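You operate a simulated robot arm through the tools that you are given. There is no shell and no other tool. Be economical: measure what you need, move in short steps, check, and stop when the job is done.

Carry out the task below with a simulated robot arm. There is one attempt and no reset: what you move stays moved.

JOB
Dip the beige wafer cup in chocolate sauce, then crumbs, and cover that sauce.
Fine: it goes on the teal mat; leave the red switch. Set down upright: what you pick out.

The check looks at the end state, three seconds after you hand in, the way a careful person would. Anything else that was tipped, shoved, dropped, spilled or broken makes it a failure. Lids that push on must go on centred and level and be pressed home; caps that screw on are set level and turned clockwise until they are tight.

ROBOT AND FRAMES
A 7-joint arm with a two-finger parallel gripper, fixed in place. Base frame: the origin is at the foot of the arm, x ahead of it, y to its left, z up; the work surface is at about z = 0.85. Readings come in m, degrees, newtons and seconds.
Its first joint turns from -166.0 to 166.0 degrees. Payload 4.4 kg.
The tool frame sits at the grasp point between the pads (the TCP): z along the fingers, y along the line on which they close. The tips reach 0.023 m beyond it. Largest opening 0.094 m; finger width 0.038, thickness 0.01; the body of the gripper, 0.054 by 0.096 m, starts 0.039 m behind the TCP.
Orientation is that of the tool frame in the base frame, as a unit quaternion [w, x, y, z]. With the fingers straight down and closing along the base's y, the tool's x points along the base's -x, its y along +y and its z along -z.

CONTROLS
- The arm moves only by the tool jog_arm. Its argument "motion" is a list of rows, each an object of numbers (a shift or turn left out is 0, a gripper value left out holds the last): "tx", "ty", "tz": the shift along the tool's x, y, z in m; "rx", "ry", "rz": the turn, a rotation vector about the tool's x, y, z in degrees; "hand": the opening, from 0 (shut) to 1 (fully open). In form: [{"tx": .., "ty": .., "tz": .., "rx": .., "ry": .., "rz": .., "hand": ..}, ...]. A call has 1 to 12 rows; each row is the pose to reach, as a shift and turn from the pose commanded when the call began, along the tool's axes at that moment. A row lasts 0.2 s, in which the tool goes at most 0.05 m and 8.6 degrees; a call with a longer step from one row to the next is refused whole, and so is a gripper value outside its range. Where a pose cannot be reached the arm comes as near as it can. A force on the tool above 40 N (or 10 N above the force at the start of the call, whichever is more), or a blocked arm, ends the call early, and 0.2 s more pass. Each finger travels about 0.072 m/s and halts on what it meets, pressing with about 35 N; the grip force reading is that of the motor and also rises with nothing between the fingers. The clock runs only during rows and for 0.2 s after the last one: add rows that repeat a pose to give the fingers time. The reply holds the time, the measured pose of the TCP, the force on the tool along the base axes, the opening and the grip force, in the units named above and with some noise, with the torque about the TCP (base axes, N m) and any sound that the robot's microphone picked up.
- Cameras (640 x 400 px; columns grow to the right, rows downward): "scene" is fixed at [0.219, 0.6514, 1.4127]; the picture's right is [-0.66, -0.75, 0.00], its down [-0.42, 0.37, -0.83] and it looks along [0.62, -0.55, -0.56] (base axes); focal length 348 px, centre (320, 200). "wrist" rides on the gripper at [0.086, 0.016, -0.074] in the tool frame; the picture's right is [-0.18, 0.98, 0.00], its down [-0.58, -0.11, -0.81] and it looks along [-0.79, -0.15, 0.59] (tool axes); focal length 243 px, centre (320, 200).
- capture(camera): a new picture of that camera. No time passes.
- probe_pixels(camera, pixels): for up to 12 pixels [column, row] of the newest picture of that camera ("zoom" is the newest enlarged one), the place [x, y, z] in the base frame of the surface seen there, good to about 0.003 m. No time passes.
- close_up(camera, box): a new picture of the part [left, top, right, bottom] of that camera's present view, enlarged. No time passes.
- job_done(): hands the job in; it is judged then, once.

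Go step by step. Measure first, check grasps and placings, and put right what went wrong. The budget is 80 turns and 38 pictures, counting those below and the enlarged ones. Unless the task says otherwise, let go and move clear before handing in, and close with one line.

The tools are called after ">>>" as a command line: name --argument value ..., lists and objects as JSON in quotes. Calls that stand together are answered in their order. jog_arm: Moves the arm, as the interface text tells. Its arguments: {"type":"object","properties":{"motion":{"type":"array"}},"required":["motion"]} The other tools are called the same way: capture (camera) takes a picture; probe_pixels (camera, pixels) gives the place of the surface under pixels of a picture; close_up (camera, box) takes an enlarged picture of a part of a camera's view; job_done () hands the job in.

At the start:

```text
time: 0.0
tool_pos: [0.4988, 0.4567, 1.1885]
tcp_rot: [0.0, 0.0, 1.0, 0.0]
wrist_force: [0.1, -0.7, 0.4]
wrist_torque: [-0.02, -0.02, -0.02]
gripper_width: 0.0943
grip_force: 0.0
```

scene: 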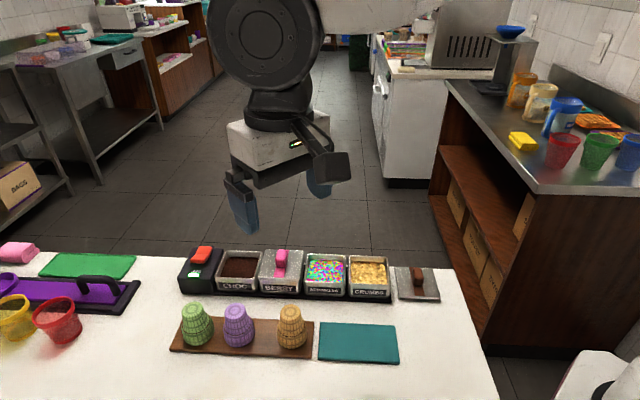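
wrist: 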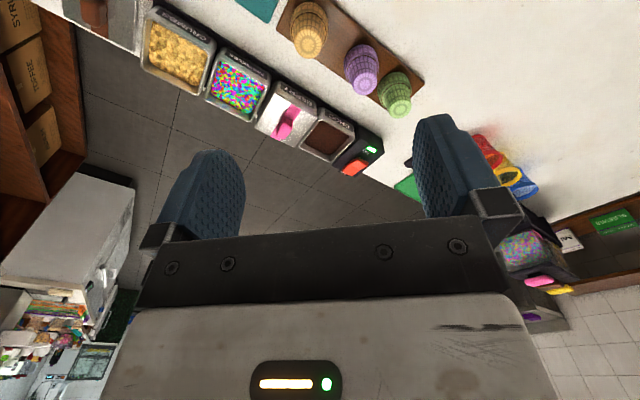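

The scene picture shows a row of wells (choc, berry, sprinkles, crumbs) at about row 270, with cups at row 325 and the teal mat near (358,343). I'll look closer and measure these.

>>> close_up --camera "scene" --box '[160, 230, 450, 380]'

>>> probe_pixels --camera "scene" --pixels '[[290, 308], [292, 345], [238, 310], [240, 267], [280, 265], [326, 271], [368, 275], [416, 270], [418, 297], [358, 343], [420, 340], [202, 255]]'

```text
2.21 times, centred on (305, 305) of scene
```

zoom: 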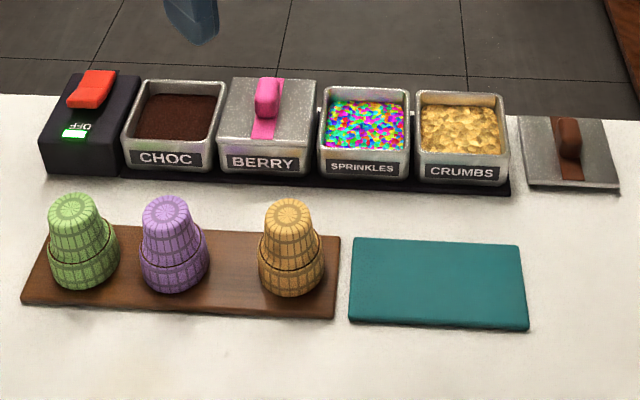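

```text
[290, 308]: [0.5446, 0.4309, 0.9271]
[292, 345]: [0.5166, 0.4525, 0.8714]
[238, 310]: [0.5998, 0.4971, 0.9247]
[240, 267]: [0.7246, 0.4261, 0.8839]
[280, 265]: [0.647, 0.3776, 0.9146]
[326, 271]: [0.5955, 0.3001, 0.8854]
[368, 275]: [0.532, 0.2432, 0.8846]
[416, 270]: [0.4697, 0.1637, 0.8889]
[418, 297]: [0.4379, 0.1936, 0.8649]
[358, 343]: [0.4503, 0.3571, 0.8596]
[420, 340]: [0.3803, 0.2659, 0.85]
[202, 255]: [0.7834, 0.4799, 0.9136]
```

The brown-handled lid at (416,283) must belong to the open CHOC well. I need to see which end of the beige cup is open, so I'll zoom in on it and on the lid.

>>> close_up --camera "scene" --box '[255, 295, 325, 355]'

>>> close_up --camera "wrist" --box '[270, 0, 430, 130]'

>>> close_up --camera "scene" --box '[380, 250, 510, 400]'

```text
6.67 times, centred on (290, 325) of scene
```

zoom: 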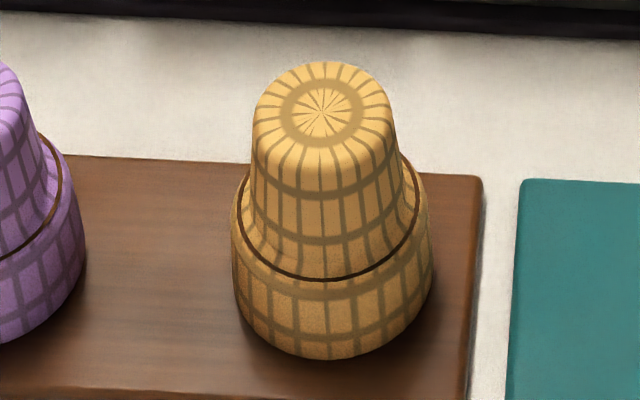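

```text
3.08 times, centred on (350, 65) of wrist
```

zoom: 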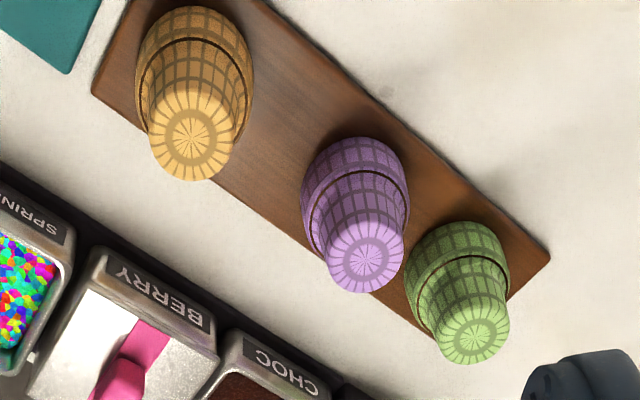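

```text
2.67 times, centred on (445, 325) of scene
```

zoom: 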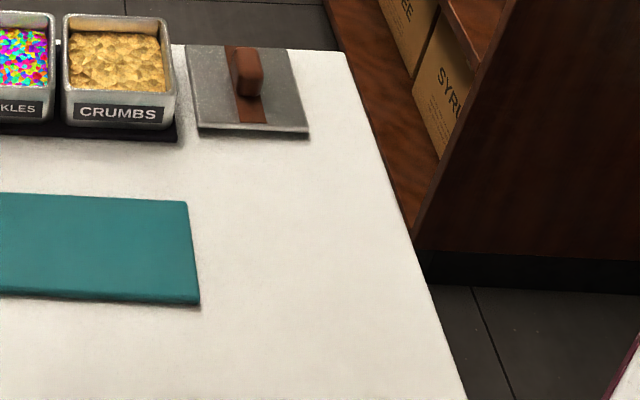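

The beige cup stands with its wide end down, and a dark line rings its shoulder. That line is probably the dip depth. Next I'll measure the CHOC and CRUMBS wells through zooms.

>>> close_up --camera "scene" --box '[170, 235, 310, 310]'

```text
4.57 times, centred on (240, 272) of scene
```

zoom: 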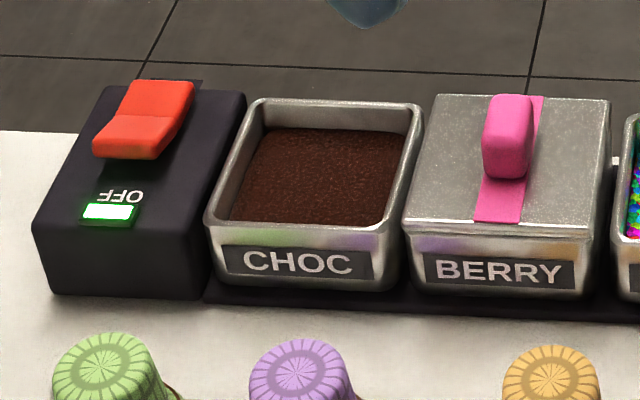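

I'll probe the rim, sauce and lid points on this zoom.

>>> probe_pixels --camera "zoom" --pixels '[[211, 223], [393, 229], [258, 102], [418, 106], [300, 229], [340, 104], [320, 175], [300, 283], [437, 98], [604, 103], [408, 226], [594, 232]]'

>>> close_up --camera "scene" --box '[310, 240, 450, 315]'

```text
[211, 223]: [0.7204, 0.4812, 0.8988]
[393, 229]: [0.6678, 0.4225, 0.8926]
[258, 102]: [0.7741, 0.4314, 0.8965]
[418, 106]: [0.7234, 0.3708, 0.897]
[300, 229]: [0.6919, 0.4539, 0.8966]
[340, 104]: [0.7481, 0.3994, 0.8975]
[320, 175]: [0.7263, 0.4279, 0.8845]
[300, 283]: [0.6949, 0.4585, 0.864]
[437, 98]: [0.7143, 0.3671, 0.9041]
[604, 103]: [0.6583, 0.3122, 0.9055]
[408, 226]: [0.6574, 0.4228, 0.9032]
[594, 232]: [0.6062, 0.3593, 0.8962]
```

```text
4.57 times, centred on (380, 278) of scene
```

zoom: 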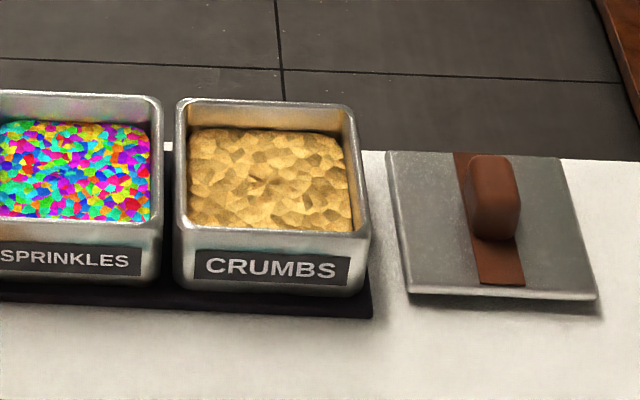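

Now the CRUMBS rim and the lid.

>>> probe_pixels --camera "zoom" --pixels '[[180, 228], [360, 236], [188, 102], [348, 108], [270, 180], [392, 154], [562, 160], [410, 288], [592, 294], [494, 162], [495, 200], [492, 234]]'

>>> close_up --camera "scene" --box '[250, 290, 410, 380]'

```text
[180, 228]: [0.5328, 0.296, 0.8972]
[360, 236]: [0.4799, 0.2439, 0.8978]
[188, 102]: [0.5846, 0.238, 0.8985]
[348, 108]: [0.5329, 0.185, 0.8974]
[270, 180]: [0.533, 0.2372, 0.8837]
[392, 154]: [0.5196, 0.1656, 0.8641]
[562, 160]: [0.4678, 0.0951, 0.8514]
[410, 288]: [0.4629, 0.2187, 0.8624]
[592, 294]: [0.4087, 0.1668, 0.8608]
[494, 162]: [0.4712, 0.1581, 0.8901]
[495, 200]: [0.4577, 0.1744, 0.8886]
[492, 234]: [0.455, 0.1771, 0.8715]
```

```text
4.00 times, centred on (330, 335) of scene
```

zoom: 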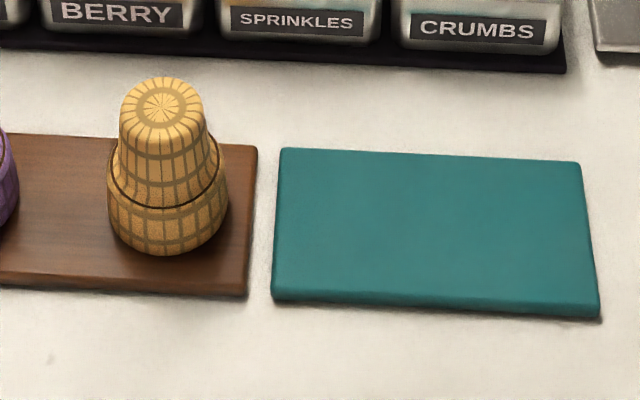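

I'll probe the cup's top, its line and its base, then the board and the mat corners.

>>> probe_pixels --camera "zoom" --pixels '[[160, 108], [124, 110], [201, 110], [160, 82], [160, 150], [160, 207], [160, 250], [110, 200], [230, 270], [278, 152], [578, 166], [595, 312]]'

>>> probe_pixels --camera "scene" --pixels '[[289, 307], [320, 354], [398, 362], [311, 330]]'

```text
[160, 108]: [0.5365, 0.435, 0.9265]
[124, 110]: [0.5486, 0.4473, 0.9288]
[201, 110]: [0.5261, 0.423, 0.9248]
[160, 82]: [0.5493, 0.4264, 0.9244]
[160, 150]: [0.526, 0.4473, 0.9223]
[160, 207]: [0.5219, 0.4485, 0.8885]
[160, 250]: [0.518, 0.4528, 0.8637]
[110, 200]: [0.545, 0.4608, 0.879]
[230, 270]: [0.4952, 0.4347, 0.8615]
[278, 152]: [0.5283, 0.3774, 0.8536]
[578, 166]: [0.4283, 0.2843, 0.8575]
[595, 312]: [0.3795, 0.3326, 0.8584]
```

```text
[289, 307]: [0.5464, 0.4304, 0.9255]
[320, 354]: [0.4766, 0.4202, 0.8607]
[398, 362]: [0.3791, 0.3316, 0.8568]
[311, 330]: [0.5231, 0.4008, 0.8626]
```

The board is at z≈0.862, and the cup's centre is about (0.537, 0.435) with its top at 0.926 and its line about 0.0265 above the base. The wells are yawed about 44.5°, with CHOC near (0.7216, 0.4265) and CRUMBS near (0.5326, 0.2407). I'll move above the cup and turn so the fingers close across the row.

>>> jog_arm --motion '[{"tx": -0.0064, "ty": -0.0036, "tz": 0.03, "rz": -7.42, "hand": 1}, {"tx": -0.0127, "ty": -0.0072, "tz": 0.06, "rz": -14.83}, {"tx": -0.0191, "ty": -0.0108, "tz": 0.09, "rz": -22.25}, {"tx": -0.0255, "ty": -0.0145, "tz": 0.12, "rz": -29.67}, {"tx": -0.0318, "ty": -0.0181, "tz": 0.15, "rz": -37.08}, {"tx": -0.0382, "ty": -0.0217, "tz": 0.17, "rz": -44.5}, {"tx": -0.0382, "ty": -0.0217, "tz": 0.17, "rz": -44.5}, {"tx": -0.0382, "ty": -0.0217, "tz": 0.17, "rz": -44.5}]'

>>> capture --camera "wrist"

>>> capture --camera "scene"

```text
time: 1.8
tool_pos: [0.5376, 0.4342, 1.0197]
tcp_rot: [0.0, -0.38, 0.925, 0.0]
wrist_force: [0.0, 0.1, -0.8]
wrist_torque: [0.01, 0.01, 0.0]
gripper_width: 0.0942
grip_force: 0.1
```

```text
28 pictures are left
```

wrist: 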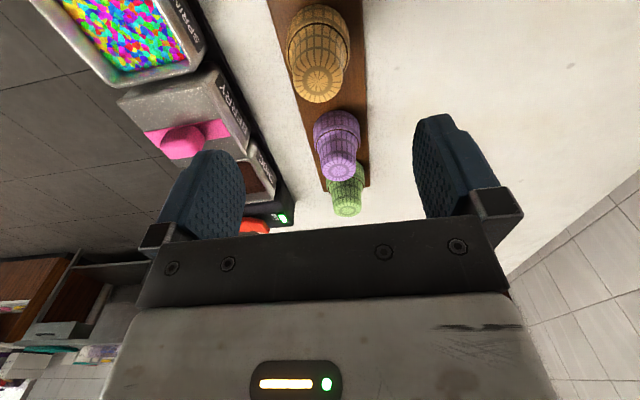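

```text
27 pictures are left
```

scene: 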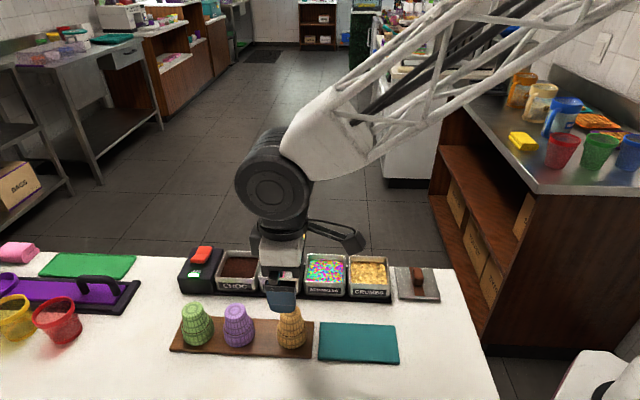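

The wrist view shows the beige cup at (318,52). I'll cross-check its centre and the well rims from this camera.

>>> probe_pixels --camera "wrist" --pixels '[[320, 85], [300, 82], [343, 82], [336, 170], [347, 208], [290, 50], [348, 50], [320, 100]]'

```text
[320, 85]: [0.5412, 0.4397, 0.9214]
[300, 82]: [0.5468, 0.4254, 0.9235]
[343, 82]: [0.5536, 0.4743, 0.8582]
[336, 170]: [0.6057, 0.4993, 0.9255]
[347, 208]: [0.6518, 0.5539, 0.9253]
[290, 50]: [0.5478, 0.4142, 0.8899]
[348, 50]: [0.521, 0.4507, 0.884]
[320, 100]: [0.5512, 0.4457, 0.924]
```

Both views agree on the cup's v position, and (0.537, 0.435) stays the best estimate. I'll descend to TCP z≈0.918 with the tips above the line, then close.

>>> jog_arm --motion '[{"tz": 0.035}, {"tz": 0.07}, {"tz": 0.09}, {"tz": 0.1}, {"tz": 0.1}, {"tz": 0.1, "hand": 0.6}, {"tz": 0.1, "hand": 0.3}, {"tz": 0.1, "hand": 0.3}, {"tz": 0.1, "hand": 0.3}, {"tz": 0.1, "hand": 0.3}]'

```text
time: 4.0
tool_pos: [0.5379, 0.4353, 0.9187]
tcp_rot: [0.0, -0.378, 0.926, 0.0]
wrist_force: [-0.2, 0.3, 1.1]
wrist_torque: [-0.04, -0.03, 0.02]
gripper_width: 0.0365
grip_force: 13.8
```

The fingers stopped at 0.0365 on the cup with a gentle 13.8 N. I'll lift 5 cm and check.

>>> jog_arm --motion '[{"tz": -0.01}, {"tz": -0.03}, {"tz": -0.06}, {"tz": -0.09}, {"tz": -0.09}]'

>>> close_up --camera "scene" --box '[210, 230, 370, 330]'

>>> capture --camera "wrist"

```text
time: 5.2
tool_pos: [0.5378, 0.4343, 1.0089]
tcp_rot: [0.0, -0.379, 0.926, 0.0]
wrist_force: [0.0, -0.1, -0.2]
wrist_torque: [0.0, 0.01, 0.01]
gripper_width: 0.0359
grip_force: 14.2
```

```text
4.00 times, centred on (290, 280) of scene
```

zoom: 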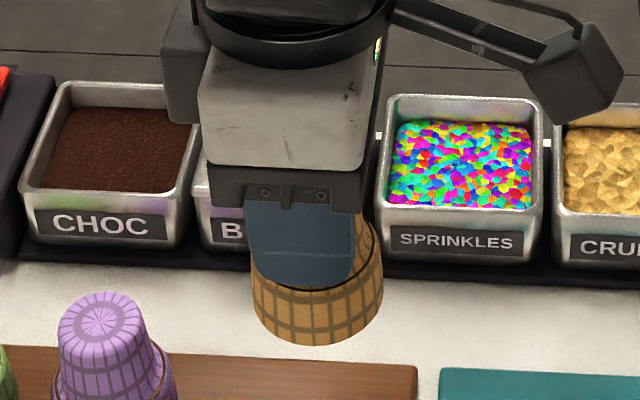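

```text
25 pictures are left
```

wrist: 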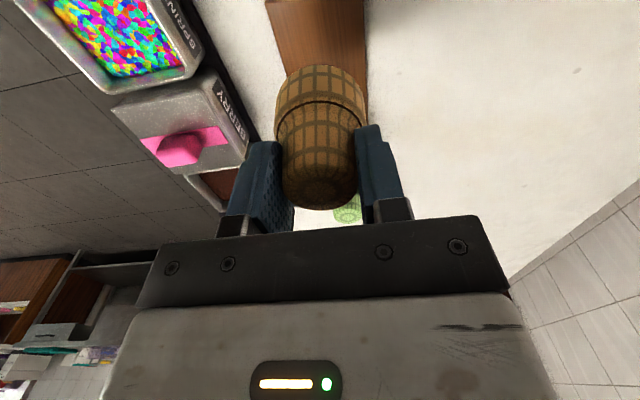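

The cup is lifted and level. In the scene zoom it sits slightly to the right of the finger centre, so I'll measure that offset.

>>> probe_pixels --camera "zoom" --pixels '[[318, 335], [257, 300], [380, 280], [318, 300], [300, 250], [252, 245], [353, 245], [340, 284]]'

>>> probe_pixels --camera "wrist" --pixels '[[322, 72], [280, 95], [364, 95], [322, 90], [290, 170], [350, 170], [320, 150], [322, 110]]'

```text
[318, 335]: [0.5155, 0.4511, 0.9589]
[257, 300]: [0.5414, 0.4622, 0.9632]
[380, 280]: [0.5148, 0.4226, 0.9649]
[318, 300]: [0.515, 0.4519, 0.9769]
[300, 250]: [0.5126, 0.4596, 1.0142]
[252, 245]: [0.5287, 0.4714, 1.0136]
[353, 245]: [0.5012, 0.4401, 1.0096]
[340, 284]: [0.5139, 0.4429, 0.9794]
```

```text
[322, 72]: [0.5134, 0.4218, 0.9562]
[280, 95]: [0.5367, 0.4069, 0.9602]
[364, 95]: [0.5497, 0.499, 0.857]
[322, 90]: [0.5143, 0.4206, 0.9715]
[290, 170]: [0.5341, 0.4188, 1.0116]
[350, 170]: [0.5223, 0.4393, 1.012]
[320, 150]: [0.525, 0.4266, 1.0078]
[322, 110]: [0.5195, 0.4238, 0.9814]
```

The two cameras disagree by about 3 mm, but on balance the cup is within 2 mm of the tool centre. I'll carry it over the CHOC well at a safe height.

>>> jog_arm --motion '[{"tz": -0.02}, {"tx": -0.02, "ty": -0.021, "tz": -0.025}, {"tx": -0.045, "ty": -0.0475, "tz": -0.025}, {"tx": -0.07, "ty": -0.074, "tz": -0.025}, {"tx": -0.095, "ty": -0.1, "tz": -0.025}, {"tx": -0.115, "ty": -0.121, "tz": -0.025}, {"tx": -0.1276, "ty": -0.1343, "tz": -0.025}, {"tx": -0.1276, "ty": -0.1343, "tz": -0.01}, {"tx": -0.1276, "ty": -0.1343, "tz": 0.01}, {"tx": -0.1276, "ty": -0.1343, "tz": 0.01}, {"tx": -0.1276, "ty": -0.1343, "tz": 0.01}]'

>>> close_up --camera "scene" --box '[170, 210, 330, 310]'

>>> capture --camera "wrist"

```text
time: 7.6
tool_pos: [0.7225, 0.4289, 0.9983]
tcp_rot: [0.0, -0.379, 0.925, 0.0]
wrist_force: [0.5, 0.0, 0.0]
wrist_torque: [0.01, 0.0, 0.03]
gripper_width: 0.0359
grip_force: 14.5
```

```text
4.00 times, centred on (250, 260) of scene
```

zoom: 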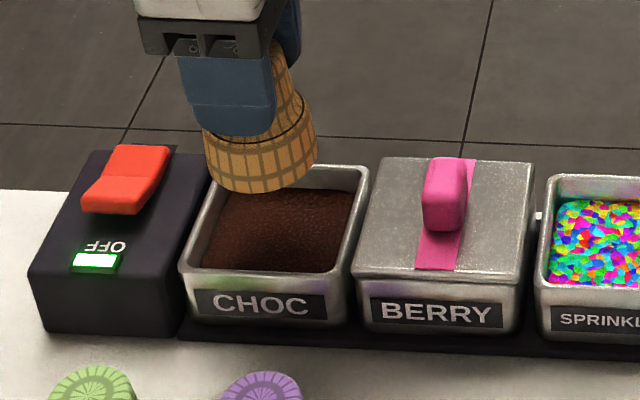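

```text
23 pictures are left
```

wrist: 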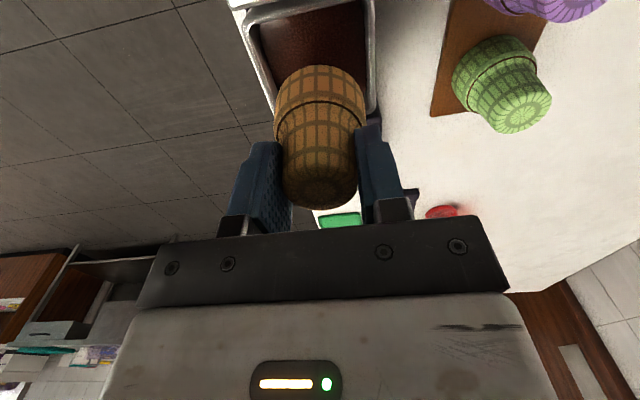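

I'll check the cup's placement against the rim with both cameras.

>>> probe_pixels --camera "zoom" --pixels '[[260, 180], [208, 160], [312, 145], [186, 266], [346, 270], [364, 172], [265, 271], [355, 220], [275, 230]]'

>>> probe_pixels --camera "wrist" --pixels '[[322, 72], [280, 95], [362, 95], [250, 25], [265, 80], [371, 15], [371, 90], [310, 8], [320, 90]]'

```text
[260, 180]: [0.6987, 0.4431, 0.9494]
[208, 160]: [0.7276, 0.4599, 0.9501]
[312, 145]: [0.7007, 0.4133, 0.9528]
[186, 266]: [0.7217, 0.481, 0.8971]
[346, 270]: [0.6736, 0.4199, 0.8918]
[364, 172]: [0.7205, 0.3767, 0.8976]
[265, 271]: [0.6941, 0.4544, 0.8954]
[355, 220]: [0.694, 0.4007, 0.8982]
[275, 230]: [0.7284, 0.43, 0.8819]
```

```text
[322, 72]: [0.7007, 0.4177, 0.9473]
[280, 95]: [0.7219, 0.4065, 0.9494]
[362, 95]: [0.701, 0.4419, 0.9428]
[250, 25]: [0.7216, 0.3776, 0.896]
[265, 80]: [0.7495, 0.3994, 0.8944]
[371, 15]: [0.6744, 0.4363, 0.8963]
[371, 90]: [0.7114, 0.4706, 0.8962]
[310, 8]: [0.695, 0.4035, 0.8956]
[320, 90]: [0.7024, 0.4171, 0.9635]
```

The cup is centred over the well to within about 2 mm. I'll nudge +1.5 mm along the row and dip about 15 mm below the sauce surface, slowly, then hold.

>>> jog_arm --motion '[{"tx": 0.0015, "tz": 0.02}, {"tx": 0.0015, "tz": 0.04}, {"tx": 0.0015, "tz": 0.052}, {"tx": 0.0015, "tz": 0.058}, {"tx": 0.0015, "tz": 0.064}, {"tx": 0.0015, "tz": 0.069}, {"tx": 0.0015, "tz": 0.073}, {"tx": 0.0015, "tz": 0.073}, {"tx": 0.0015, "tz": 0.073}, {"tx": 0.0015, "tz": 0.073}, {"tx": 0.0015, "tz": 0.073}]'

>>> close_up --camera "scene" --box '[170, 210, 330, 310]'

```text
time: 10.0
tool_pos: [0.7214, 0.4281, 0.9259]
tcp_rot: [0.0, -0.378, 0.926, -0.001]
wrist_force: [0.9, 0.1, -0.1]
wrist_torque: [-0.03, -0.02, -0.01]
gripper_width: 0.0355
grip_force: 14.4
```

```text
4.00 times, centred on (250, 260) of scene
```

zoom: 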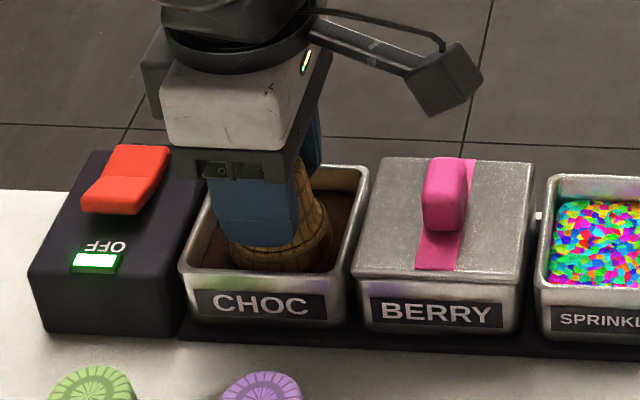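

The cup is in the sauce, centred and with no contact force. I'll lift it and inspect the coating.

>>> jog_arm --motion '[{"tz": -0.01}, {"tz": -0.025}, {"tz": -0.05}, {"tz": -0.075}, {"tz": -0.075}, {"tz": -0.075}]'

>>> close_up --camera "scene" --box '[190, 190, 310, 265]'

```text
time: 11.4
tool_pos: [0.7207, 0.4278, 1.0]
tcp_rot: [0.0, -0.379, 0.926, 0.001]
wrist_force: [0.2, -0.1, 0.8]
wrist_torque: [0.02, 0.0, -0.03]
gripper_width: 0.0359
grip_force: 14.4
```

```text
5.33 times, centred on (250, 228) of scene
```

zoom: 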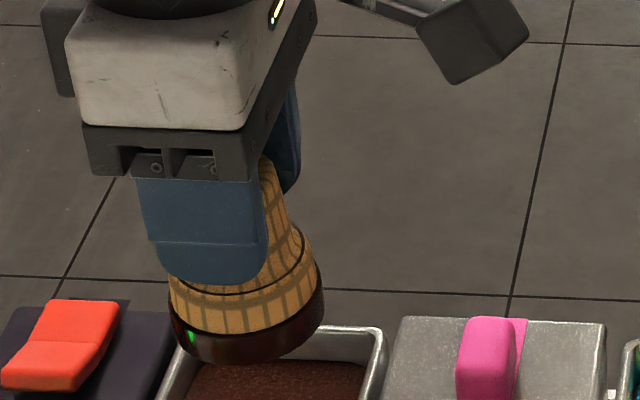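

A glossy coat covers the lower part of the cup, but it stops below the dark line. I'll measure the coat edge against the line.

>>> probe_pixels --camera "zoom" --pixels '[[245, 291], [200, 293], [245, 325], [245, 333], [245, 340], [245, 358], [300, 260], [316, 285]]'

```text
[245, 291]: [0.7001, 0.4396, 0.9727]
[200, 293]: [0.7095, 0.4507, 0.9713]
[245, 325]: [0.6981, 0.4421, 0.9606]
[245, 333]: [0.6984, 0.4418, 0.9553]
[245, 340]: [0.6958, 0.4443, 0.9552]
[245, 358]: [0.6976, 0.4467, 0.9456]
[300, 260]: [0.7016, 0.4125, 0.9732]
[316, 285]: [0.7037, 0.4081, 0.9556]
```

The coat reaches about 14 mm above the base and the line is at about 29 mm, so the coat is clean and below the line. I'll let it drain over the well for a moment before going further.

>>> jog_arm --motion '[{"tz": 0}, {"tz": 0}, {"tz": 0}, {"tz": 0}, {"tz": 0}, {"tz": 0}, {"tz": 0}, {"tz": 0}, {"tz": 0}, {"tz": 0}, {"tz": -0.01}, {"tz": -0.03}]'

>>> jog_arm --motion '[{"tx": 0.03}, {"tx": 0.065}, {"tx": 0.1}, {"tx": 0.135}, {"tx": 0.17}, {"tx": 0.2, "ty": -0.001}, {"tx": 0.23, "ty": -0.001}, {"tx": 0.255, "ty": -0.001}, {"tx": 0.2663, "ty": -0.001}, {"tx": 0.2663, "ty": -0.001, "tz": 0.01}, {"tx": 0.2663, "ty": -0.001, "tz": 0.03}, {"tx": 0.2663, "ty": -0.001, "tz": 0.03}]'

>>> close_up --camera "scene" --box '[290, 200, 450, 300]'

>>> capture --camera "wrist"

```text
time: 14.0
tool_pos: [0.722, 0.4281, 1.0308]
tcp_rot: [0.0, -0.378, 0.926, 0.0]
wrist_force: [-0.2, 0.2, -0.2]
wrist_torque: [0.0, -0.01, 0.02]
gripper_width: 0.0359
grip_force: 14.1
```

```text
time: 16.6
tool_pos: [0.5316, 0.2394, 1.0011]
tcp_rot: [0.0, -0.379, 0.926, 0.001]
wrist_force: [0.0, 0.4, -1.1]
wrist_torque: [0.0, 0.02, -0.02]
gripper_width: 0.0358
grip_force: 14.0
```

```text
4.00 times, centred on (370, 250) of scene
```

zoom: 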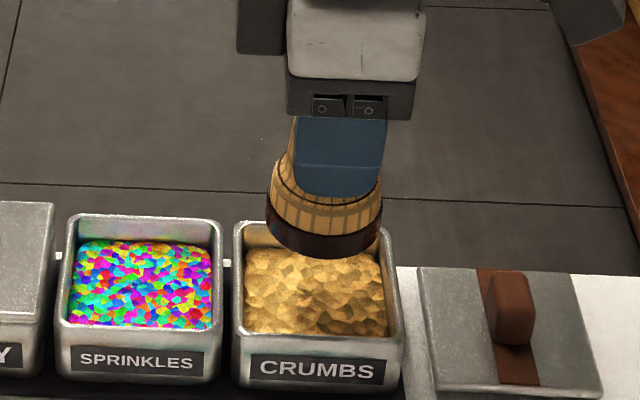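

```text
19 pictures are left
```

wrist: 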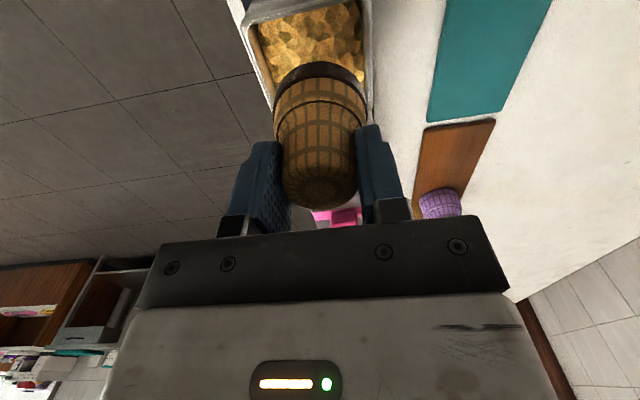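

The view matches the CHOC hover. I'll verify the rim positions around the cup.

>>> probe_pixels --camera "wrist" --pixels '[[250, 25], [265, 80], [368, 15], [369, 90], [310, 5], [322, 80]]'

>>> probe_pixels --camera "zoom" --pixels '[[236, 300], [392, 300], [315, 336], [325, 250], [270, 225], [378, 225], [310, 300]]'

```text
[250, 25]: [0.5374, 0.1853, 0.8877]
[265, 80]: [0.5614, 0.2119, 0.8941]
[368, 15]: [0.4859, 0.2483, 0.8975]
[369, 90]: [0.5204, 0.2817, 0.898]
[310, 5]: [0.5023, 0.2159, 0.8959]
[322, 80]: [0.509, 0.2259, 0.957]
```

```text
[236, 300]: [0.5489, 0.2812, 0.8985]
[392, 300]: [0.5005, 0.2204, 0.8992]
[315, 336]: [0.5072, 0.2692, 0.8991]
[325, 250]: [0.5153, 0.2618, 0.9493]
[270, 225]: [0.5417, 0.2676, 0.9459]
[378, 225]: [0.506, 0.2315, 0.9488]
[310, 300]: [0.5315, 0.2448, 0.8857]
```

The cup is centred within about 1.5 mm. I'll lower it into the crumbs, slightly deeper than the sauce dip.

>>> jog_arm --motion '[{"tx": -0.001, "ty": -0.001, "tz": 0.02}, {"tx": -0.001, "ty": -0.001, "tz": 0.04}, {"tx": -0.001, "ty": -0.001, "tz": 0.053}, {"tx": -0.001, "ty": -0.001, "tz": 0.06}, {"tx": -0.001, "ty": -0.001, "tz": 0.066}, {"tx": -0.001, "ty": -0.001, "tz": 0.072}, {"tx": -0.001, "ty": -0.001, "tz": 0.077}, {"tx": -0.001, "ty": -0.001, "tz": 0.077}, {"tx": -0.001, "ty": -0.001, "tz": 0.077}, {"tx": -0.001, "ty": -0.001, "tz": 0.077}, {"tx": -0.001, "ty": -0.001, "tz": 0.077}]'

>>> jog_arm --motion '[{"tz": 0}, {"tz": -0.01}, {"tz": -0.03}, {"tz": -0.055}, {"tz": -0.08}, {"tz": -0.08}, {"tz": -0.08}]'

>>> close_up --camera "scene" --box '[310, 200, 430, 290]'

```text
time: 19.0
tool_pos: [0.5344, 0.2393, 0.9241]
tcp_rot: [0.0, -0.379, 0.925, 0.0]
wrist_force: [-0.4, -0.1, -0.3]
wrist_torque: [0.03, -0.01, 0.0]
gripper_width: 0.0356
grip_force: 14.2
```

```text
time: 20.6
tool_pos: [0.5351, 0.2396, 1.0032]
tcp_rot: [0.0, -0.379, 0.926, 0.0]
wrist_force: [-0.4, -0.4, 0.3]
wrist_torque: [-0.02, 0.0, 0.0]
gripper_width: 0.0355
grip_force: 13.9
```

```text
4.44 times, centred on (370, 245) of scene
```

zoom: 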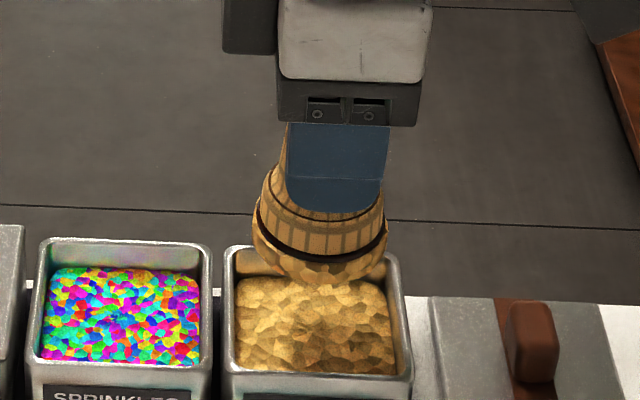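

The crumbs stuck, but a thin band of sauce still shows above them at about (320,245). I'll dip once more, about 4 mm deeper, to cover it.

>>> jog_arm --motion '[{"tz": 0.025}, {"tz": 0.045}, {"tz": 0.06}, {"tz": 0.068}, {"tz": 0.074}, {"tz": 0.078}, {"tz": 0.081}, {"tz": 0.084}, {"tz": 0.084}, {"tz": 0.084}, {"tz": 0.084}]'

>>> jog_arm --motion '[{"tz": 0}, {"tz": -0.01}, {"tz": -0.03}, {"tz": -0.055}, {"tz": -0.084}, {"tz": -0.084}, {"tz": -0.084}, {"tz": -0.084}, {"tz": -0.084}]'

>>> close_up --camera "scene" --box '[310, 200, 430, 290]'

```text
time: 23.0
tool_pos: [0.5336, 0.241, 0.9213]
tcp_rot: [0.0, -0.379, 0.925, 0.002]
wrist_force: [1.3, 1.6, 13.5]
wrist_torque: [0.08, -0.06, 0.0]
gripper_width: 0.0361
grip_force: 14.0
```

```text
time: 25.0
tool_pos: [0.5344, 0.2397, 1.0043]
tcp_rot: [0.0, -0.379, 0.925, -0.001]
wrist_force: [0.8, 0.8, 0.8]
wrist_torque: [0.01, -0.02, 0.0]
gripper_width: 0.0364
grip_force: 14.1
```

```text
4.44 times, centred on (370, 245) of scene
```

zoom: 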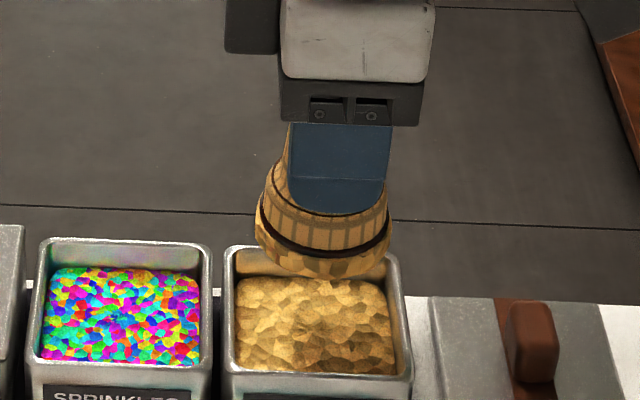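

The second dip touched the well floor (13.5 N), so that is as deep as it goes, and the coat is good. The cup may have slid slightly in the grip, so I'll measure its base and level.

>>> probe_pixels --camera "zoom" --pixels '[[325, 274], [325, 212], [262, 232], [388, 232], [325, 254], [275, 215], [386, 208], [290, 262], [365, 262]]'

>>> close_up --camera "wrist" --box '[220, 20, 420, 240]'

```text
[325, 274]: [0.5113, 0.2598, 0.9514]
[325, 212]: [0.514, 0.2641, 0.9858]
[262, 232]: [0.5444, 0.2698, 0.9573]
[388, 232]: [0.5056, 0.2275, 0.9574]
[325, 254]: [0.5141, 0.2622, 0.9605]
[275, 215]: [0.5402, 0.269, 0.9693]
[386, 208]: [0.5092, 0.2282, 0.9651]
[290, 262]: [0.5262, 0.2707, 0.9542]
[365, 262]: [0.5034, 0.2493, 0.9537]
```

```text
1.82 times, centred on (320, 130) of wrist
```

zoom: 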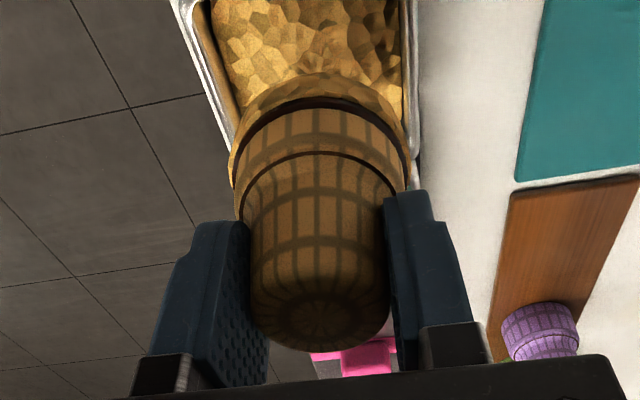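

The cup is level, with its base about 0.054 below the TCP. The mat's centre is about 0.138 m towards the front, so I'll carry it there and lower to just above the mat.

>>> jog_arm --motion '[{"tx": -0.006, "ty": 0.035}, {"tx": -0.012, "ty": 0.075}, {"tx": -0.018, "ty": 0.115}, {"tx": -0.022, "ty": 0.138}, {"tx": -0.022, "ty": 0.138, "tz": 0.03}, {"tx": -0.022, "ty": 0.138, "tz": 0.06}, {"tx": -0.022, "ty": 0.138, "tz": 0.077}, {"tx": -0.022, "ty": 0.138, "tz": 0.083}, {"tx": -0.022, "ty": 0.138, "tz": 0.083}]'

>>> close_up --camera "scene" --box '[280, 270, 430, 370]'

```text
time: 27.0
tool_pos: [0.4531, 0.3539, 0.9216]
tcp_rot: [0.0, -0.38, 0.925, 0.0]
wrist_force: [-0.6, -0.3, -0.8]
wrist_torque: [-0.02, 0.02, 0.01]
gripper_width: 0.036
grip_force: 14.2
```

```text
4.00 times, centred on (355, 320) of scene
```

zoom: 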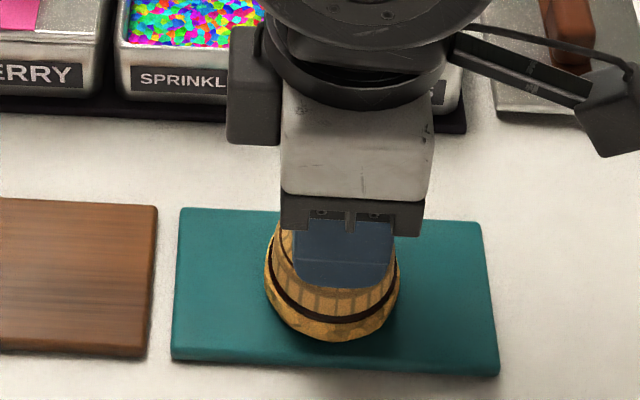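

The cup hovers over the middle of the mat. I'll lower it in fine steps and watch the force.

>>> jog_arm --motion '[{"tz": 0.002}, {"tz": 0.004}, {"tz": 0.006}, {"tz": 0.007}, {"tz": 0.007}]'

```text
time: 28.2
tool_pos: [0.4527, 0.3547, 0.9145]
tcp_rot: [0.0, -0.38, 0.925, 0.0]
wrist_force: [2.5, 1.5, 14.3]
wrist_torque: [0.08, -0.1, 0.03]
gripper_width: 0.0365
grip_force: 14.0
```

It is touching the mat at 14 N. I'll ease up 1 mm and open slowly.

>>> jog_arm --motion '[{"tz": -0.001}, {"tz": -0.001, "hand": 0.4}, {"tz": -0.001, "hand": 0.5}, {"tz": -0.001, "hand": 0.7}, {"tz": -0.001, "hand": 0.9}, {"tz": -0.001, "hand": 0.9}, {"tz": -0.001, "hand": 0.9}]'

>>> jog_arm --motion '[{"tz": -0.02}, {"tz": -0.05}, {"tz": -0.09}, {"tz": -0.13}, {"tz": -0.13}]'

>>> close_up --camera "scene" --box '[300, 230, 460, 370]'

```text
time: 29.8
tool_pos: [0.4533, 0.3557, 0.9148]
tcp_rot: [0.0, -0.378, 0.926, 0.0]
wrist_force: [0.4, 0.1, -0.3]
wrist_torque: [-0.01, 0.04, 0.01]
gripper_width: 0.0847
grip_force: 0.0
```

```text
time: 31.0
tool_pos: [0.454, 0.3538, 1.0449]
tcp_rot: [0.0, -0.379, 0.925, 0.0]
wrist_force: [-0.5, 0.0, 0.2]
wrist_torque: [-0.02, 0.02, 0.0]
gripper_width: 0.0845
grip_force: 0.1
```

```text
2.86 times, centred on (380, 300) of scene
```

zoom: 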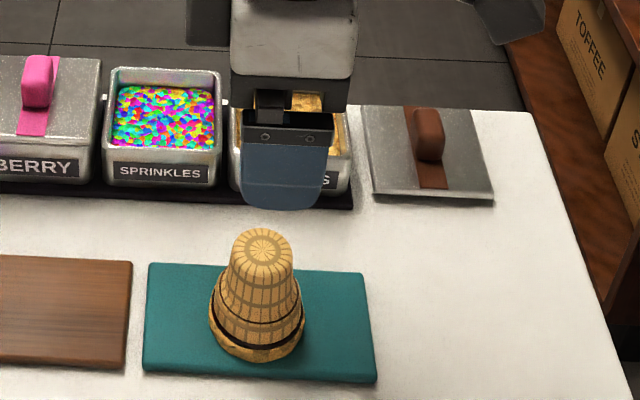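

The cup stands level on the mat with its crumb coat in place. Next is the brown-handled lid at about (0.464, 0.166), with its handle running front to back. I'll go above it, turning 90° so the fingers close across the handle.

>>> jog_arm --motion '[{"tx": 0.011, "ty": -0.013, "rz": 8.2, "hand": 0.9}, {"tx": 0.023, "ty": -0.026, "rz": 16.4}, {"tx": 0.034, "ty": -0.038, "rz": 24.5}, {"tx": 0.045, "ty": -0.051, "rz": 32.7}, {"tx": 0.056, "ty": -0.064, "rz": 40.9}, {"tx": 0.068, "ty": -0.077, "rz": 49.1}, {"tx": 0.079, "ty": -0.09, "rz": 57.3, "hand": 0.6}, {"tx": 0.09, "ty": -0.103, "rz": 65.5}, {"tx": 0.102, "ty": -0.115, "rz": 73.6}, {"tx": 0.113, "ty": -0.128, "rz": 81.8}, {"tx": 0.1242, "ty": -0.141, "tz": 0.02, "rz": 90}, {"tx": 0.1242, "ty": -0.141, "tz": 0.045, "rz": 90}]'

>>> capture --camera "wrist"

>>> close_up --camera "scene" --box '[350, 200, 470, 310]'

```text
time: 33.6
tool_pos: [0.4626, 0.1673, 1.0003]
tcp_rot: [0.001, 0.387, 0.922, 0.0]
wrist_force: [-0.7, 0.1, 0.4]
wrist_torque: [0.01, -0.02, 0.02]
gripper_width: 0.0565
grip_force: 0.1
```

```text
13 pictures are left
```

wrist: 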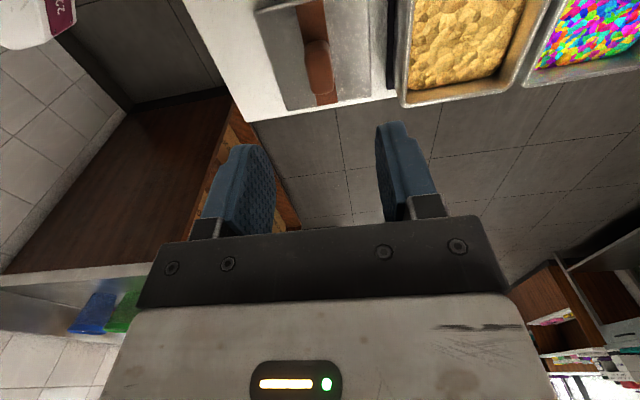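

```text
3.64 times, centred on (410, 255) of scene
```

zoom: 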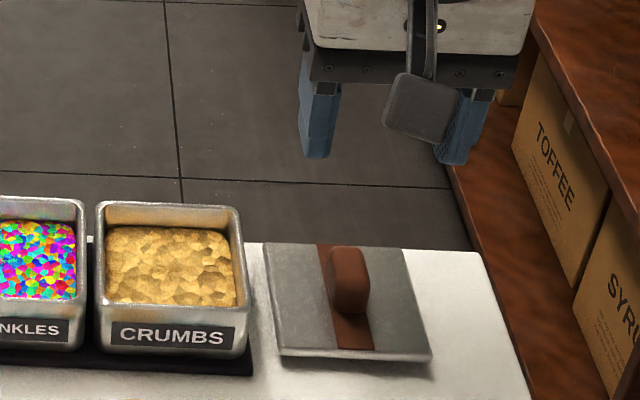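

I'll measure the lid's corners and handle in both views.

>>> probe_pixels --camera "zoom" --pixels '[[268, 246], [402, 252], [280, 352], [428, 357], [275, 300], [415, 300], [348, 260], [334, 295], [364, 295], [350, 312], [340, 345], [355, 357]]'

>>> probe_pixels --camera "wrist" --pixels '[[258, 12], [288, 106], [367, 98], [368, 15], [317, 45], [306, 60], [330, 60], [318, 70], [322, 98], [278, 75], [310, 10]]'

```text
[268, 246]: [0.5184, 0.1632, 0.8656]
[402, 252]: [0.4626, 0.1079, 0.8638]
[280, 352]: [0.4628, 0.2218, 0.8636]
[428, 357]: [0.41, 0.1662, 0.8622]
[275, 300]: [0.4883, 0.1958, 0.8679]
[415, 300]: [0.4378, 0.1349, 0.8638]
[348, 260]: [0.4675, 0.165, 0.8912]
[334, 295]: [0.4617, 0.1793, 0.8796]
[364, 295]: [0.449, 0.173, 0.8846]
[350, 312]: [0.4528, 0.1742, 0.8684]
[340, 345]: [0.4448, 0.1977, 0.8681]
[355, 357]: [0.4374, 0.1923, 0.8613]
```

```text
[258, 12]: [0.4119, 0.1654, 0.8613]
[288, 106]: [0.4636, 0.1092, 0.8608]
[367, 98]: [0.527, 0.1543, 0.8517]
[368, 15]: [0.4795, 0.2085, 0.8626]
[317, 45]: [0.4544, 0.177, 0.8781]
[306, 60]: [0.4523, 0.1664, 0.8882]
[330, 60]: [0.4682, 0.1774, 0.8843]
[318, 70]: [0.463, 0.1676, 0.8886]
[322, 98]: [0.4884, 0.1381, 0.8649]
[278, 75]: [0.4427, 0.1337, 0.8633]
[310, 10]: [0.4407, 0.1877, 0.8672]
```

The lid is centred at s≈-0.447, t≈-0.207 with its yaw along the row, and the tool is within 2 mm of that. I'll descend over the handle to z≈0.890 and close gently.

>>> jog_arm --motion '[{"tx": -0.002, "tz": 0.04}, {"tx": -0.002, "tz": 0.075}, {"tx": -0.002, "tz": 0.095}, {"tx": -0.002, "tz": 0.105}, {"tx": -0.002, "tz": 0.109}, {"tx": -0.002, "tz": 0.109, "hand": 0.4}, {"tx": -0.002, "tz": 0.109, "hand": 0.2}, {"tx": -0.002, "tz": 0.109, "hand": 0.05}, {"tx": -0.002, "tz": 0.109, "hand": 0.0}, {"tx": -0.002, "tz": 0.109}, {"tx": -0.002, "tz": 0.109}, {"tx": -0.002, "tz": 0.109}]'

```text
time: 36.2
tool_pos: [0.4645, 0.1656, 0.8908]
tcp_rot: [0.0, 0.387, 0.922, 0.0]
wrist_force: [-0.4, 0.0, -1.1]
wrist_torque: [-0.03, 0.04, 0.0]
gripper_width: 0.0198
grip_force: 34.7
```

The handle is gripped (0.0198 wide, 35 N). I'll lift straight up and check.

>>> jog_arm --motion '[{"tz": -0.01}, {"tz": -0.04}, {"tz": -0.08}, {"tz": -0.12}, {"tz": -0.12}, {"tz": -0.12}]'

>>> jog_arm --motion '[{"ty": 0.03}, {"ty": 0.065}, {"ty": 0.1}, {"ty": 0.135}, {"ty": 0.17, "tx": 0.003}, {"ty": 0.205, "tx": 0.0075}, {"ty": 0.24, "tx": 0.0075}, {"ty": 0.275, "tx": 0.0075}, {"ty": 0.31, "tx": 0.0075}, {"ty": 0.345, "tx": 0.0075}, {"ty": 0.3682, "tx": 0.0075}, {"ty": 0.3682, "tx": 0.0075}]'

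>>> capture --camera "wrist"

>>> close_up --camera "scene" --box '[170, 200, 330, 310]'

```text
time: 37.6
tool_pos: [0.4637, 0.1653, 1.011]
tcp_rot: [-0.001, 0.386, 0.922, 0.0]
wrist_force: [-0.2, -0.3, -0.1]
wrist_torque: [-0.02, -0.02, -0.05]
gripper_width: 0.0191
grip_force: 35.1
```

```text
time: 40.2
tool_pos: [0.7229, 0.4298, 1.0119]
tcp_rot: [0.0, 0.387, 0.922, 0.001]
wrist_force: [1.0, 0.1, -0.7]
wrist_torque: [0.01, 0.01, -0.03]
gripper_width: 0.0193
grip_force: 35.0
```

```text
11 pictures are left
```

wrist: 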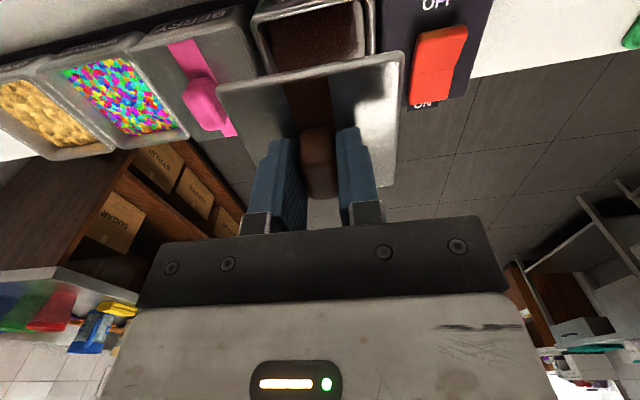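

```text
3.64 times, centred on (250, 255) of scene
```

zoom: 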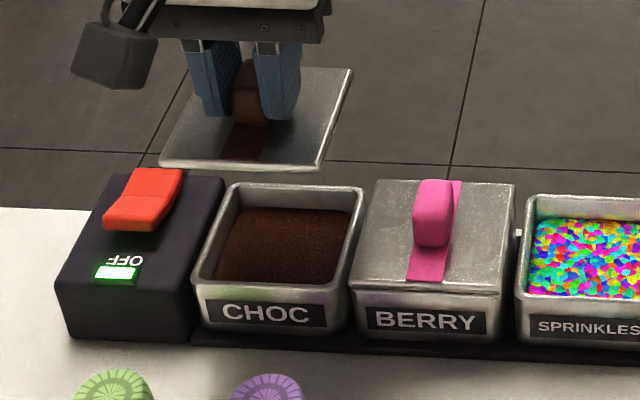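

The lid is held over CHOC. I'll measure its corners against the well rim.

>>> probe_pixels --camera "zoom" --pixels '[[163, 161], [321, 166], [351, 71], [195, 285], [345, 285], [361, 192], [270, 288], [352, 240], [240, 164], [336, 120]]'

>>> probe_pixels --camera "wrist" --pixels '[[219, 86], [403, 56], [391, 183], [310, 72], [370, 30], [262, 40], [258, 18], [228, 110], [397, 120]]'

```text
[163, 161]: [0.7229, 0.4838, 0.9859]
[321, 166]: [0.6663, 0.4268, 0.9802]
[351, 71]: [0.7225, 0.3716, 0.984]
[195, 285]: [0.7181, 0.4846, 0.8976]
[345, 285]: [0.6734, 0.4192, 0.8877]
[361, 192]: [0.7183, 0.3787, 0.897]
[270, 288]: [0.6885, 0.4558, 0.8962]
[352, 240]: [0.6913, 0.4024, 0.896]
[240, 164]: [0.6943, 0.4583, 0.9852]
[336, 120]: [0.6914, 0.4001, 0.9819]
```

```text
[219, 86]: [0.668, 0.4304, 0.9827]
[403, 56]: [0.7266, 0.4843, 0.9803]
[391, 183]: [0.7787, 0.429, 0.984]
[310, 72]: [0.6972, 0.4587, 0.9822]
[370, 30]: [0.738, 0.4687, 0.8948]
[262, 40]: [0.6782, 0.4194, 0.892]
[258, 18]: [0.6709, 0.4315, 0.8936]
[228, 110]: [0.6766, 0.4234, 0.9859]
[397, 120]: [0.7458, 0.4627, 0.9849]
```

The lid and well centres agree to about 1 mm and the lid is level. I'll apply a 1 mm correction and descend to just above the rim.

>>> jog_arm --motion '[{"tx": 0.001, "ty": -0.0006, "tz": 0.02}, {"tx": 0.001, "ty": -0.0006, "tz": 0.045}, {"tx": 0.001, "ty": -0.0006, "tz": 0.06}, {"tx": 0.001, "ty": -0.0006, "tz": 0.066}, {"tx": 0.001, "ty": -0.0006, "tz": 0.066}, {"tx": 0.001, "ty": -0.0006, "tz": 0.066}]'

>>> close_up --camera "scene" --box '[190, 220, 310, 300]'

```text
time: 41.6
tool_pos: [0.7197, 0.4288, 0.9453]
tcp_rot: [0.0, 0.387, 0.922, 0.001]
wrist_force: [0.3, 0.8, -1.7]
wrist_torque: [0.01, 0.0, -0.02]
gripper_width: 0.0192
grip_force: 34.8
```

```text
5.00 times, centred on (250, 260) of scene
```

zoom: 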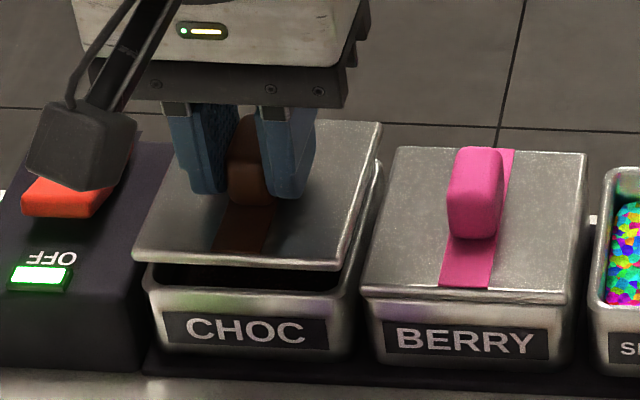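

The lid is parallel to the BERRY lid and centred over the rim. I'll lower it slowly until it touches.

>>> jog_arm --motion '[{"tz": 0.002}, {"tz": 0.004}, {"tz": 0.006}, {"tz": 0.008}, {"tz": 0.01}, {"tz": 0.01}]'

>>> close_up --camera "scene" --box '[190, 220, 310, 300]'

```text
time: 43.0
tool_pos: [0.7201, 0.4293, 0.9338]
tcp_rot: [0.0, 0.387, 0.922, 0.0]
wrist_force: [0.0, 0.6, -0.5]
wrist_torque: [0.01, 0.02, 0.01]
gripper_width: 0.0192
grip_force: 34.6
```

```text
5.00 times, centred on (250, 260) of scene
```

zoom: 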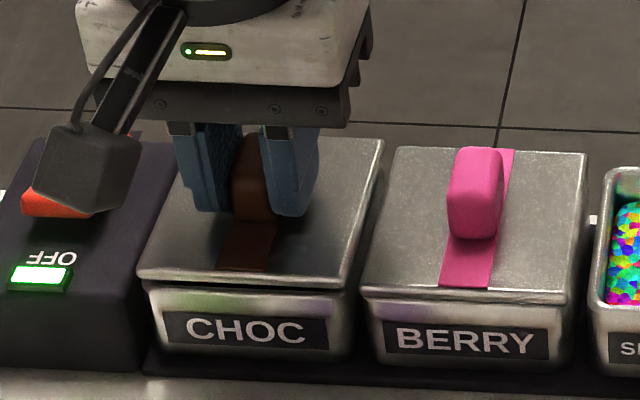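

There is no contact yet and a small gap remains above the CHOC rim. I'll keep pressing down in small steps.

>>> jog_arm --motion '[{"tz": 0.001}, {"tz": 0.002}, {"tz": 0.003}, {"tz": 0.004}, {"tz": 0.005}, {"tz": 0.005}]'

```text
time: 44.4
tool_pos: [0.7205, 0.4294, 0.9302]
tcp_rot: [0.001, 0.387, 0.922, 0.001]
wrist_force: [-4.3, -1.4, 12.1]
wrist_torque: [-0.01, 0.08, 0.01]
gripper_width: 0.0193
grip_force: 35.4
```

It makes contact at 12 N. I'll press further to push it home.

>>> jog_arm --motion '[{"tz": 0.001}, {"tz": 0.002}, {"tz": 0.003}, {"tz": 0.004}, {"tz": 0.005}, {"tz": 0.006}, {"tz": 0.006}]'

>>> close_up --camera "scene" --box '[190, 220, 310, 300]'

```text
time: 45.0
tool_pos: [0.7217, 0.4297, 0.9298]
tcp_rot: [0.002, 0.386, 0.922, 0.001]
wrist_force: [0.3, -1.2, 3.7]
wrist_torque: [0.01, 0.14, 0.05]
gripper_width: 0.0192
grip_force: 34.9
stopped in row 3: the force on the tool passed its limit at 41 N (the readings are from after the stop); the commanded pose is now the measured one
```

```text
5.00 times, centred on (250, 260) of scene
```

zoom: 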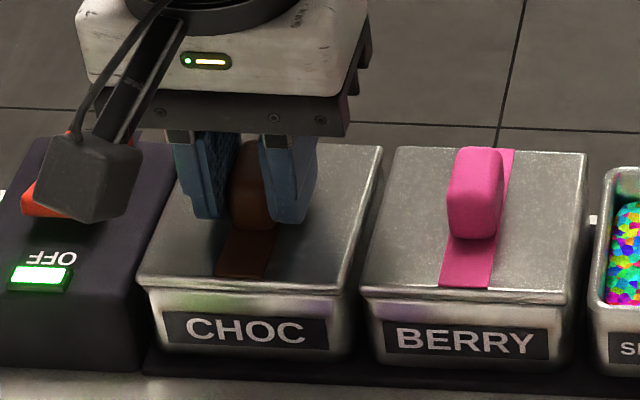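

The press hit 41 N without moving, and the lid now looks flush like BERRY. I'll compare the lid-top heights before letting go.

>>> probe_pixels --camera "zoom" --pixels '[[145, 270], [340, 280], [370, 155], [320, 240], [180, 240], [240, 275], [370, 280], [565, 290], [580, 160], [540, 240], [410, 240], [430, 285]]'

```text
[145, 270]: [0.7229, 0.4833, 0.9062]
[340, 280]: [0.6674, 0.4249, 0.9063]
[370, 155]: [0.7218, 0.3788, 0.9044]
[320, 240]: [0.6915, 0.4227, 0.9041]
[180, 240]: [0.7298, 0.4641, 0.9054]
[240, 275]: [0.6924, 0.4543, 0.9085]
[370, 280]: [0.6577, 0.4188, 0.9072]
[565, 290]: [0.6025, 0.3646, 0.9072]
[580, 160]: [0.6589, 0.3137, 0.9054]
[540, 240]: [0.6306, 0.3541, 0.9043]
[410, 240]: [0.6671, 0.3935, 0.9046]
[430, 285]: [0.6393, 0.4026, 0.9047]
```

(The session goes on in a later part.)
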